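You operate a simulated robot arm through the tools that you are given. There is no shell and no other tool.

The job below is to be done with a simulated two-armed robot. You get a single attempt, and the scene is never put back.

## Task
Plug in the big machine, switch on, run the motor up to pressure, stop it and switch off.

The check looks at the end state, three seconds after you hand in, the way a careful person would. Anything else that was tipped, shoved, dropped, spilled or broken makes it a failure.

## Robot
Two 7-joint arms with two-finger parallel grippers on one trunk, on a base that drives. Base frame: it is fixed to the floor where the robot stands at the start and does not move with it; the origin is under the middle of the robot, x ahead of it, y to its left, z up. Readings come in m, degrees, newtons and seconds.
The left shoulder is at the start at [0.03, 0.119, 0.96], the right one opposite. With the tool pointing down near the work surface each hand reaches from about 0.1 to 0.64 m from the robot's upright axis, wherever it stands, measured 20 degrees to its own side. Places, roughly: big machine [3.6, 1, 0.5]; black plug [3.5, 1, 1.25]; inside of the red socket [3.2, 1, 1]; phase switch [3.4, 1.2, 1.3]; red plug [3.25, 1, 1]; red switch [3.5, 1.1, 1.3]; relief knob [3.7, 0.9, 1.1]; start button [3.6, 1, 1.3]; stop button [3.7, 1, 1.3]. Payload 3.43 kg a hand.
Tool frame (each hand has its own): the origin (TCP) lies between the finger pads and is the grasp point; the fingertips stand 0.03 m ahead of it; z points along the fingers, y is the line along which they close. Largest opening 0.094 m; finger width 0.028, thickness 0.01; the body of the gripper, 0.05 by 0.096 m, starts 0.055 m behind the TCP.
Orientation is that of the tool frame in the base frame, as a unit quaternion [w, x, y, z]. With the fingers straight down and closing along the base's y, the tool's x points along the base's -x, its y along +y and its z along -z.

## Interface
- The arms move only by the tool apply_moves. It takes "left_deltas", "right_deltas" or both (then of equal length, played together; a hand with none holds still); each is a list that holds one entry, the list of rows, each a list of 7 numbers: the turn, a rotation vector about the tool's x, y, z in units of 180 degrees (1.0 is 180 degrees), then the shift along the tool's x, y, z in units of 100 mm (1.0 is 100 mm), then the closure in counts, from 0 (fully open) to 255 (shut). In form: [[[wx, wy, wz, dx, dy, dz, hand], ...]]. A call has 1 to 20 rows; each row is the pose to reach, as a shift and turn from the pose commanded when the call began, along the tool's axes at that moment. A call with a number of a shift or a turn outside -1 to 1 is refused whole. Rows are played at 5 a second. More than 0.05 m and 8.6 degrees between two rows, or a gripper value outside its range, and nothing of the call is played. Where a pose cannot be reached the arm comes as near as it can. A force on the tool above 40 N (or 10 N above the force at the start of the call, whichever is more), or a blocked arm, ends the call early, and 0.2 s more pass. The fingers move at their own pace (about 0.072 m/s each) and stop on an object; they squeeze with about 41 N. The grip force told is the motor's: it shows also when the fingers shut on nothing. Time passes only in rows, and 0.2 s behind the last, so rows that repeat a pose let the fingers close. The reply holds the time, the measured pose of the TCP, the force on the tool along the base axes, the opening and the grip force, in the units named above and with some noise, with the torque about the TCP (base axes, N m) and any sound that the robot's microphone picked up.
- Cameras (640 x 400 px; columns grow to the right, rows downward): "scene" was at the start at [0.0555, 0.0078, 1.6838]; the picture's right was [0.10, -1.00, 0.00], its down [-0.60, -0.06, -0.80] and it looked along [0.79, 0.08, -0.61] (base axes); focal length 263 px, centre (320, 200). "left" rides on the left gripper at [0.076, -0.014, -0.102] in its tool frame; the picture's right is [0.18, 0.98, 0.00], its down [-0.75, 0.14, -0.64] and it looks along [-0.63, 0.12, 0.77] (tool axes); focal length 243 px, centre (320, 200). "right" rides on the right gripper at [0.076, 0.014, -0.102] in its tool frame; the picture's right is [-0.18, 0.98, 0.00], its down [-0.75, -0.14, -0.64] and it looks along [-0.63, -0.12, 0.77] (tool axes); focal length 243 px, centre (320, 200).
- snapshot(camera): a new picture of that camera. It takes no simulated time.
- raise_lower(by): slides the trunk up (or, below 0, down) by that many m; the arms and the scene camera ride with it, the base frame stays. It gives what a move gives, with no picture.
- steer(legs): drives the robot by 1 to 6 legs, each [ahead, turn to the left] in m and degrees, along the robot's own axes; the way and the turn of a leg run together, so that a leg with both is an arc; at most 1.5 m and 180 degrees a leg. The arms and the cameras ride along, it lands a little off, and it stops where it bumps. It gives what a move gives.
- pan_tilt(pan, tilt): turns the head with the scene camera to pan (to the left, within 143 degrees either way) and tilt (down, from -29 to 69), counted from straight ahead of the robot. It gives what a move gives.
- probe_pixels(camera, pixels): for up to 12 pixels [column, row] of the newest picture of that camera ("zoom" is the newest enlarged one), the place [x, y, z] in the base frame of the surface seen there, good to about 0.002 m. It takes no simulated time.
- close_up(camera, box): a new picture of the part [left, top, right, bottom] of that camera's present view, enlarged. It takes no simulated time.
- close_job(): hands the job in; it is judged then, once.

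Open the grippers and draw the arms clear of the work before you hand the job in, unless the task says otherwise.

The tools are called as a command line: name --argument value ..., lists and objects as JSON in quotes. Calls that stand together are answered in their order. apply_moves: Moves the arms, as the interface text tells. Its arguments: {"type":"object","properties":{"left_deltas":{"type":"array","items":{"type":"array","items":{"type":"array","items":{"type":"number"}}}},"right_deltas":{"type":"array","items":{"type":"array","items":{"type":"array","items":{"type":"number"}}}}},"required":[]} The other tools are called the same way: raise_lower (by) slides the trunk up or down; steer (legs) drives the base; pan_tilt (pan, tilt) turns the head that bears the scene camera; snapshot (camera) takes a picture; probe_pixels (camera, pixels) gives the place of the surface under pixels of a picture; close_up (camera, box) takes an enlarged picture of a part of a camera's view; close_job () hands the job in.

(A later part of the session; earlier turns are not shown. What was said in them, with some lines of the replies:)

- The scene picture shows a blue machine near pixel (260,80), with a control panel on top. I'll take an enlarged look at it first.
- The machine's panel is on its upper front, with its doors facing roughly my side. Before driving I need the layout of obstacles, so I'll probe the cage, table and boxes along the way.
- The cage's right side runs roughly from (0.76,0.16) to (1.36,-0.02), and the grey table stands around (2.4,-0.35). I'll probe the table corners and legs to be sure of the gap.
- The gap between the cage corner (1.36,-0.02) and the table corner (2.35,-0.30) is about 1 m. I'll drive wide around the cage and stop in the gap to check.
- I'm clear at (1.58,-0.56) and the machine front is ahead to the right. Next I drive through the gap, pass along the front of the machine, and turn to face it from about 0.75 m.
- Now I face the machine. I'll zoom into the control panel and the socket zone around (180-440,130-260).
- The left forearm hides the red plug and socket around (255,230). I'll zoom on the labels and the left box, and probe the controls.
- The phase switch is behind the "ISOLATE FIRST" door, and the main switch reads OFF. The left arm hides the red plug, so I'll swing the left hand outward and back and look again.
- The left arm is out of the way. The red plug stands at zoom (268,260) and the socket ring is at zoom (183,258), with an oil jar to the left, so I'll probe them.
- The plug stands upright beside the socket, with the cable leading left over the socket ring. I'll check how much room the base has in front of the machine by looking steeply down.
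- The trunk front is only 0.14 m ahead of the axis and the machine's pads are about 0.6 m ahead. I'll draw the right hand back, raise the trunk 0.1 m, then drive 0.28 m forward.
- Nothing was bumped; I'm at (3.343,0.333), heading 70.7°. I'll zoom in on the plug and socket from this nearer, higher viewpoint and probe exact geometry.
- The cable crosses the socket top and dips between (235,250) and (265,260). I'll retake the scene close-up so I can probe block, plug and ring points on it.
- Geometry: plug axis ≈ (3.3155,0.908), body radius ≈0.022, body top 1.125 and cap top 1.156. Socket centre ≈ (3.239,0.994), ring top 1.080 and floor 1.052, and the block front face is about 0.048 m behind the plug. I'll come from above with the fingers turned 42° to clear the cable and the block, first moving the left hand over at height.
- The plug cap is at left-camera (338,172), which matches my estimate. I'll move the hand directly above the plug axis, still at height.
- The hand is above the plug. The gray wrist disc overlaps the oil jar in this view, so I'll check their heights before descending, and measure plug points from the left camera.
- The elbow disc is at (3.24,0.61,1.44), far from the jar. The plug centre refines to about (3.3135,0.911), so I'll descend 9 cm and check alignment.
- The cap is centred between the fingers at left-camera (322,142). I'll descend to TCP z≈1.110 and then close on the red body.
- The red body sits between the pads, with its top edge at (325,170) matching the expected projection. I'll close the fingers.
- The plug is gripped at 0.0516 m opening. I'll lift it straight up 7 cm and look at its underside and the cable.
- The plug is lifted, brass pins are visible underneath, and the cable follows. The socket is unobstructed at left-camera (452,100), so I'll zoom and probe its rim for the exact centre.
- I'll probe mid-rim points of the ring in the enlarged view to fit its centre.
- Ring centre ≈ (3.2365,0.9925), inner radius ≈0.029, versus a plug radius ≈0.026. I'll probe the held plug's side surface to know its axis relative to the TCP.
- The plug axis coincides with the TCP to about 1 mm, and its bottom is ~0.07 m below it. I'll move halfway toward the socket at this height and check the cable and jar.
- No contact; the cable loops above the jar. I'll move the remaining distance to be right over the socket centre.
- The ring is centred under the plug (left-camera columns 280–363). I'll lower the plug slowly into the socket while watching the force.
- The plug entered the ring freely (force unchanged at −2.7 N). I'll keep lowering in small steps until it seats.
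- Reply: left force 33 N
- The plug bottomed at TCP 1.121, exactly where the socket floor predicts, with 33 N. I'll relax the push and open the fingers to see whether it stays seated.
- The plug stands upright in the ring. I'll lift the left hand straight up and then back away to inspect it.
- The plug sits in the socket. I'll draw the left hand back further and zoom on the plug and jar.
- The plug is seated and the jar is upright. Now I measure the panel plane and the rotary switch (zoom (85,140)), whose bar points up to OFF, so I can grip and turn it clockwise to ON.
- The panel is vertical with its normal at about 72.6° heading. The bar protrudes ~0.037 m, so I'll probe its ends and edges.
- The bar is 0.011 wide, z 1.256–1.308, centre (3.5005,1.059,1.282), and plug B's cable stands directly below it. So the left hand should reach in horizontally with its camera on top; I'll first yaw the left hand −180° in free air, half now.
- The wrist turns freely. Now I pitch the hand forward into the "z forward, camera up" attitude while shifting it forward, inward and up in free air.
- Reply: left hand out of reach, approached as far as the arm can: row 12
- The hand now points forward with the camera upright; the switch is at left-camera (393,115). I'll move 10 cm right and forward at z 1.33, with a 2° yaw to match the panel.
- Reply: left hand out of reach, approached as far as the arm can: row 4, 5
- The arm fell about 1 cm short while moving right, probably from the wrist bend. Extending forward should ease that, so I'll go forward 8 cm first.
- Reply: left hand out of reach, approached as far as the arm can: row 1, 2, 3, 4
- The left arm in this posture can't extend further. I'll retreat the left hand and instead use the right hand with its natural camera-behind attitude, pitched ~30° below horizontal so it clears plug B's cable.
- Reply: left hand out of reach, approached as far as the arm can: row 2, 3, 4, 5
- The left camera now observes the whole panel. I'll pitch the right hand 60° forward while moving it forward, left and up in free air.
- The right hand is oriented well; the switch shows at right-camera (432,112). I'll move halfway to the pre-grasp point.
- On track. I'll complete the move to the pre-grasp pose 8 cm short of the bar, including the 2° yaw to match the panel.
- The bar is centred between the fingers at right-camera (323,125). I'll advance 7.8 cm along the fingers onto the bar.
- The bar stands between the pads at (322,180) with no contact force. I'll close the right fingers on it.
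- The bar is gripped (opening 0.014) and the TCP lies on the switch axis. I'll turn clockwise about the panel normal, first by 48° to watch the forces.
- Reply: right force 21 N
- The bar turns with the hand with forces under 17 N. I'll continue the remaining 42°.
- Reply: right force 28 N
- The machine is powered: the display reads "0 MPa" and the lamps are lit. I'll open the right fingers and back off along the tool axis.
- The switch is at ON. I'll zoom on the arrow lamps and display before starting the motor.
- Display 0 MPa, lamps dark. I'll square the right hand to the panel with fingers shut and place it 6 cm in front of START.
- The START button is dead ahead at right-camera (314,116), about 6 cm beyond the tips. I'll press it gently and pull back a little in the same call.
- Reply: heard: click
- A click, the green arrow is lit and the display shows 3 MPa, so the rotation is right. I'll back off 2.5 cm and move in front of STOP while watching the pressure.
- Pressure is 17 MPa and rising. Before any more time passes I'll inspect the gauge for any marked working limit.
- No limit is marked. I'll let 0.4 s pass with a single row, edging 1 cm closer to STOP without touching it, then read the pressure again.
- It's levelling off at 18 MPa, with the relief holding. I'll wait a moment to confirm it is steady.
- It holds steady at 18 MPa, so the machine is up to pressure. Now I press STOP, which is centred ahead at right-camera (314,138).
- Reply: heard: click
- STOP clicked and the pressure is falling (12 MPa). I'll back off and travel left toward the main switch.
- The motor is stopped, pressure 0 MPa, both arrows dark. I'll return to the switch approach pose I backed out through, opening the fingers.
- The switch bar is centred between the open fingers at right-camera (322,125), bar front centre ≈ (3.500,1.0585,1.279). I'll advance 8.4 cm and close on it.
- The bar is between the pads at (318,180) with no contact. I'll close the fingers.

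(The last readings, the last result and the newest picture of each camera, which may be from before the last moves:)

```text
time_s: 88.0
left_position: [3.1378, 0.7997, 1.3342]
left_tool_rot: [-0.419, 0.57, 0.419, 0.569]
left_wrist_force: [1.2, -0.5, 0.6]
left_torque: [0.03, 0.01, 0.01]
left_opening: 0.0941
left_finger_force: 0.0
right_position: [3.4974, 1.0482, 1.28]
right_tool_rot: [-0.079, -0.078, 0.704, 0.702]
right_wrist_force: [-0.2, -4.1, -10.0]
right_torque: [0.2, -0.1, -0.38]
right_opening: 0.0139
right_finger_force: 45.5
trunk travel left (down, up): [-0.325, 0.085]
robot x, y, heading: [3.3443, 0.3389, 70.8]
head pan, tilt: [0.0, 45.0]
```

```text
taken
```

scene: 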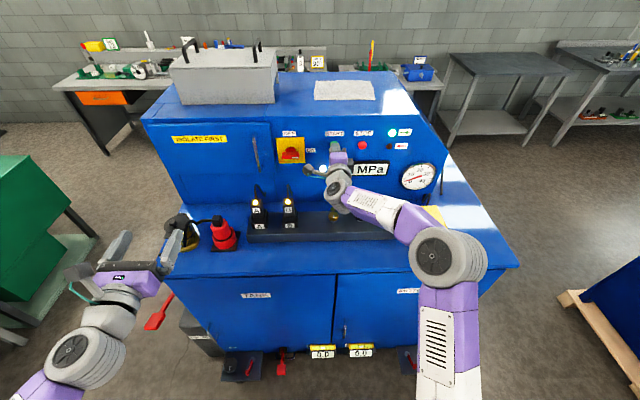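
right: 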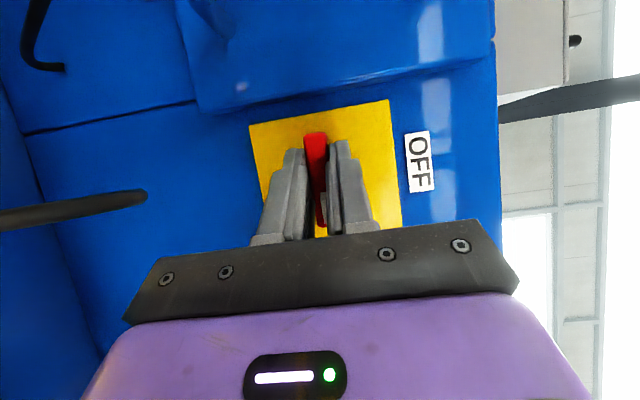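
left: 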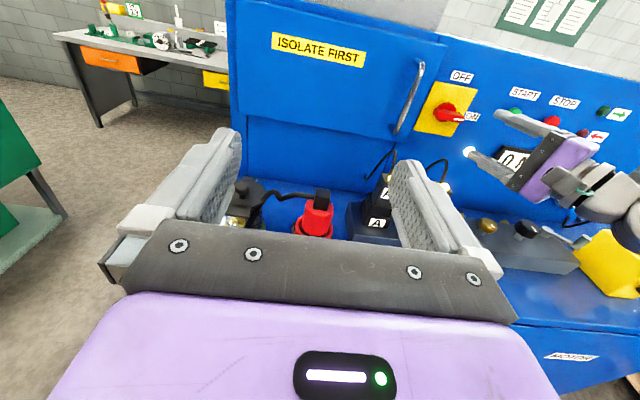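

Gripped. I'll turn the switch counter-clockwise 90° about the panel normal back to OFF.

apply_moves --right_deltas '[[[0.0167, 0, -0.0289, 0, -0.01, 0, 255], [0.0333, 0, -0.0577, 0, -0.01, 0, 255], [0.05, 0, -0.0866, 0, -0.01, 0, 255], [0.0667, 0, -0.1155, 0, -0.01, 0, 255], [0.0833, 0, -0.1443, 0, -0.01, 0, 255], [0.1, 0, -0.1732, 0, -0.01, 0, 255], [0.1167, 0, -0.2021, 0, -0.01, 0, 255], [0.1333, 0, -0.2309, 0, -0.01, 0, 255], [0.15, 0, -0.2598, 0, -0.01, 0, 255], [0.1667, 0, -0.2887, 0, -0.01, 0, 255], [0.1833, 0, -0.3175, 0, -0.01, 0, 255], [0.2, 0, -0.3464, 0, -0.01, 0, 255], [0.2167, 0, -0.3753, 0, -0.01, 0, 255], [0.2333, 0, -0.4041, 0, -0.01, 0, 255], [0.25, 0, -0.433, 0, -0.01, 0, 255], [0.25, 0, -0.433, 0, -0.01, 0, 255]]]'

snapshot --camera "right"

snapshot --camera "scene"

close_up --camera "left" --box '[360, 40, 600, 200]'

```text
time_s: 91.4
left_position: [3.1358, 0.7992, 1.3332]
left_tool_rot: [-0.417, 0.57, 0.42, 0.57]
left_wrist_force: [-0.4, -0.9, 0.4]
left_torque: [-0.02, 0.0, -0.01]
left_opening: 0.0939
left_finger_force: 0.1
right_position: [3.4965, 1.0478, 1.2819]
right_tool_rot: [0.404, -0.513, 0.697, 0.297]
right_wrist_force: [-4.5, 8.8, 10.6]
right_torque: [0.19, 0.0, -0.22]
right_opening: 0.0137
right_finger_force: 45.4
trunk travel left (down, up): [-0.325, 0.085]
robot x, y, heading: [3.3422, 0.3394, 70.6]
head pan, tilt: [0.0, 45.0]
```

```text
taken
```

right: 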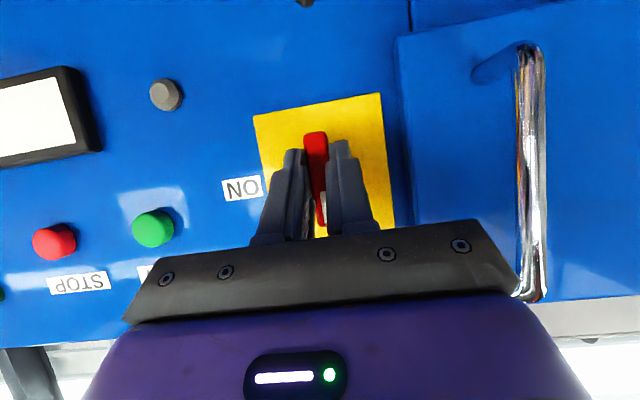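

```text
taken
```

scene: 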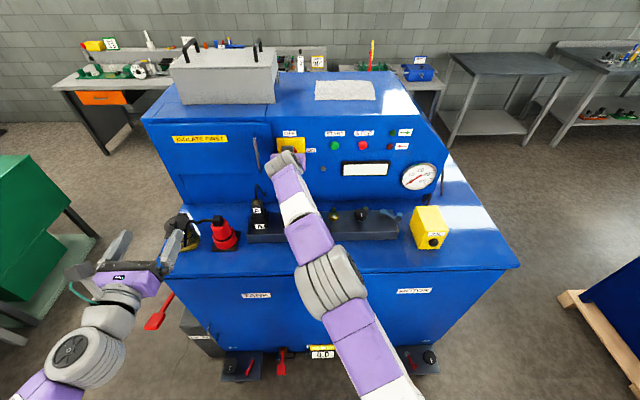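

```text
2.50 times, centred on (480, 120) of left
```

zoom: 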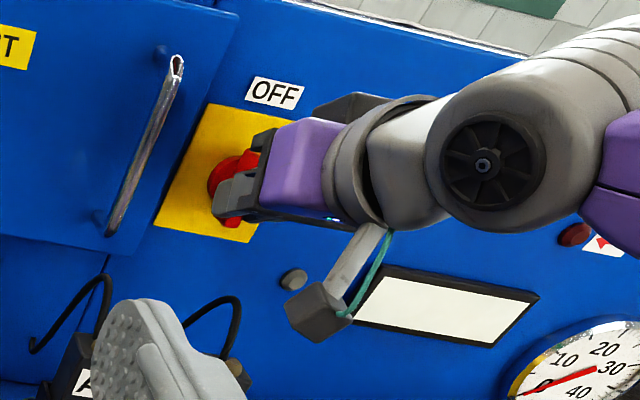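

Power is off: the display is blank and the pilot lamp is dark. I'll open the right hand and back straight out along the tool axis.

apply_moves --right_deltas '[[[0, 0, 0, 0, 0, 0, 200], [0, 0, 0, 0, 0, 0, 100], [0, 0, 0, 0, 0, 0, 60], [0, 0, 0, 0, 0, -0.3, 60], [0, 0, 0, 0, 0, -0.6, 60], [0, 0, 0, 0, 0, -0.9, 60], [0, 0, 0, 0, 0, -0.9, 60]]]'

snapshot --camera "right"

close_up --camera "left" --box '[360, 40, 600, 200]'

```text
time_s: 93.0
left_position: [3.1371, 0.7991, 1.3333]
left_tool_rot: [-0.418, 0.571, 0.418, 0.57]
left_wrist_force: [0.0, 0.7, 1.1]
left_torque: [-0.01, 0.01, 0.01]
left_opening: 0.094
left_finger_force: 0.1
right_position: [3.4753, 0.9767, 1.325]
right_tool_rot: [0.403, -0.512, 0.698, 0.295]
right_wrist_force: [-0.6, -0.5, -0.4]
right_torque: [0.0, -0.01, -0.02]
right_opening: 0.0721
right_finger_force: 0.1
trunk travel left (down, up): [-0.325, 0.085]
robot x, y, heading: [3.346, 0.3376, 70.8]
head pan, tilt: [0.0, 45.0]
```

```text
taken
```

right: 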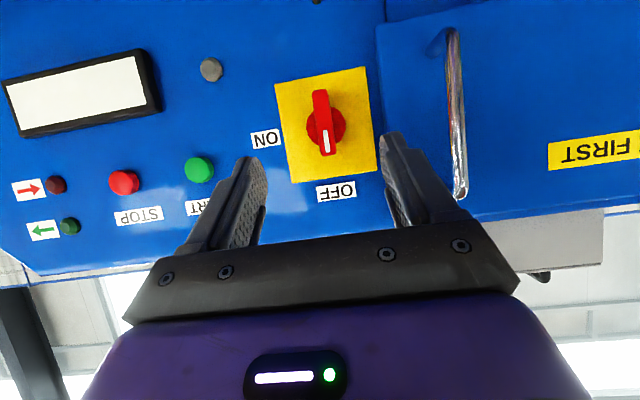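

```text
2.50 times, centred on (480, 120) of left
```

zoom: 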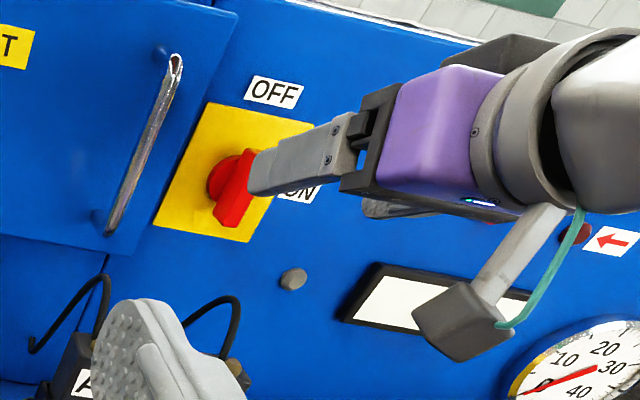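

The switch stands at OFF. I'll retrace the right hand's approach path back, away from the machine, with fingers open.

apply_moves --right_deltas '[[[0, 0, 0, 0.14, -0.27, -0.3, 60], [0, 0, 0, 0.28, -0.54, -0.6, 30], [0, 0, 0, 0.43, -0.82, -0.91, 0], [0, 0, 0, 0.43, -0.82, -0.91, 0]]]'

apply_moves --right_deltas '[[[0, 0, 0, 0.14, -0.27, -0.3, 0], [0, 0, 0, 0.28, -0.54, -0.6, 0], [0, 0, 0, 0.43, -0.82, -0.91, 0], [0, 0, 0, 0.5, -0.9, -1, 0], [0, 0, 0, 0.5, -0.9, -1, 0]]]'

snapshot --camera "scene"

close_up --camera "scene" --box '[150, 190, 310, 270]'

close_up --camera "scene" --box '[260, 115, 450, 245]'

```text
time_s: 94.0
left_position: [3.1369, 0.8003, 1.3334]
left_tool_rot: [-0.418, 0.57, 0.418, 0.57]
left_wrist_force: [-0.2, 0.2, -0.2]
left_torque: [0.0, 0.01, -0.01]
left_opening: 0.0939
left_finger_force: 0.0
right_position: [3.5243, 0.8546, 1.3339]
right_tool_rot: [0.402, -0.513, 0.699, 0.295]
right_wrist_force: [-0.2, 0.7, 0.2]
right_torque: [0.01, -0.01, -0.03]
right_opening: 0.0939
right_finger_force: 0.0
trunk travel left (down, up): [-0.325, 0.085]
robot x, y, heading: [3.3476, 0.3351, 70.8]
head pan, tilt: [0.0, 45.0]
```

```text
time_s: 95.2
left_position: [3.1382, 0.7995, 1.3342]
left_tool_rot: [-0.418, 0.57, 0.418, 0.57]
left_wrist_force: [-0.4, 0.3, 0.1]
left_torque: [-0.02, 0.04, 0.02]
left_opening: 0.0938
left_finger_force: 0.1
right_position: [3.5759, 0.7215, 1.3406]
right_tool_rot: [0.402, -0.513, 0.698, 0.296]
right_wrist_force: [-0.4, 0.0, 0.3]
right_torque: [0.0, 0.04, 0.03]
right_opening: 0.094
right_finger_force: 0.0
trunk travel left (down, up): [-0.325, 0.085]
robot x, y, heading: [3.3448, 0.3384, 70.7]
head pan, tilt: [0.0, 45.0]
```

```text
taken
```

scene: 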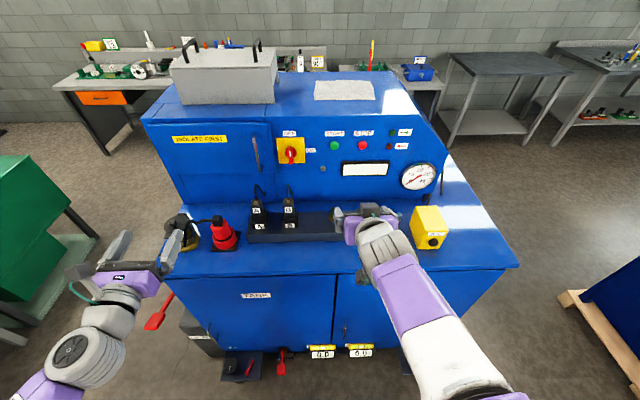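

```text
4.00 times, centred on (230, 230) of scene
```

zoom: 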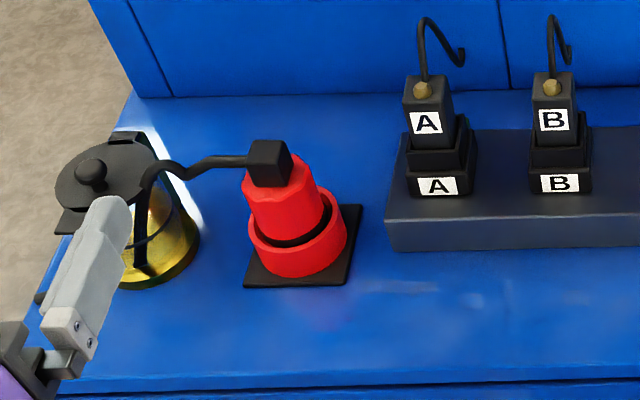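

```text
3.08 times, centred on (355, 180) of scene
```

zoom: 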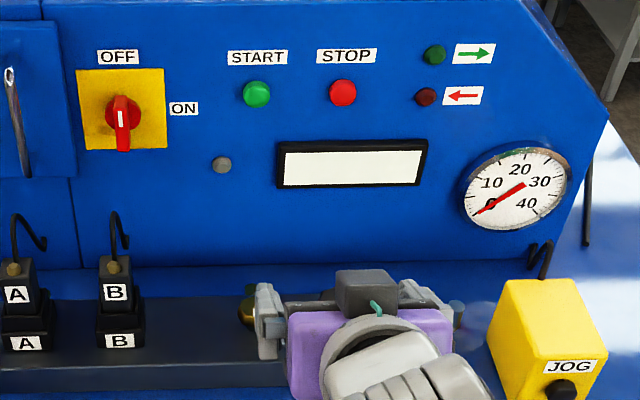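

All is as wanted: plug seated, switch OFF, pressure 0, nothing displaced. I'll drive straight back 0.28 m so the arms are clear of the machine.

steer --legs '[[-0.28, 0]]'

snapshot --camera "scene"

close_up --camera "scene" --box '[150, 100, 470, 300]'

```text
time_s: 97.1
left_position: [3.0473, 0.5354, 1.3338]
left_tool_rot: [-0.417, 0.571, 0.417, 0.571]
left_wrist_force: [0.3, 0.1, 0.9]
left_torque: [-0.02, -0.02, 0.0]
left_opening: 0.094
left_finger_force: 0.1
right_position: [3.4848, 0.4553, 1.3408]
right_tool_rot: [0.403, -0.511, 0.699, 0.296]
right_wrist_force: [0.4, -0.5, -0.6]
right_torque: [0.0, 0.0, 0.0]
right_opening: 0.094
right_finger_force: 0.0
trunk travel left (down, up): [-0.325, 0.085]
robot x, y, heading: [3.2501, 0.0739, 70.2]
head pan, tilt: [0.0, 45.0]
```

```text
taken
```

scene: 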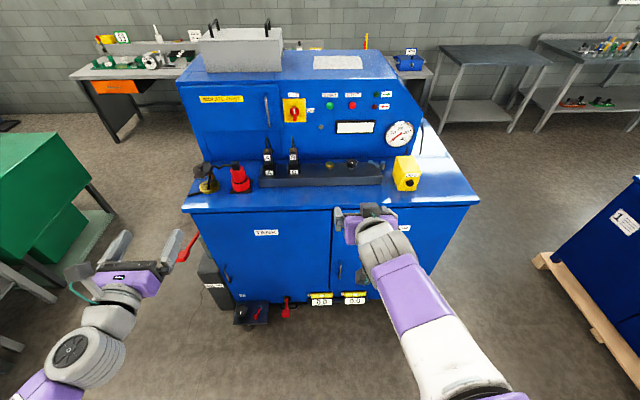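

```text
2.00 times, centred on (310, 200) of scene
```

zoom: 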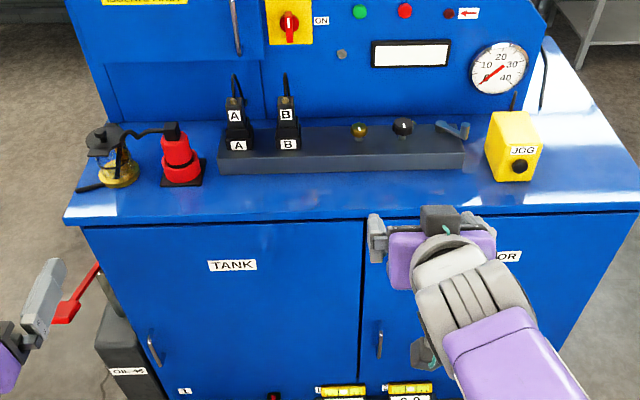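

The machine is plugged in, was run to 18 MPa, then stopped and switched off; both grippers are open and the arms are clear. Handing in.

close_job

```text
The job is handed in.
```

I plugged in the machine, switched it on and ran the motor up to pressure. Then I stopped the motor and switched the machine off.

- **Plug:** the red plug stands fully down in the red socket and stayed put after I let go.
- **Run:** START clicked, the green arrow lit and the pressure levelled off at a steady 18 MPa. No target pressure was marked anywhere I could see, so I took the steady reading as up to pressure.
- **Stop and off:** STOP clicked and the pressure fell to 0 MPa. The main switch is back at OFF, and the display and lamps are dark.
- **Surroundings:** in the last pictures nothing else looks moved, tipped or spilled. Both grippers are open, and I drove the robot back 0.28 m so the arms are clear.

I left the phase switch, relief knob and black plugs untouched, since the motor turned the right way.
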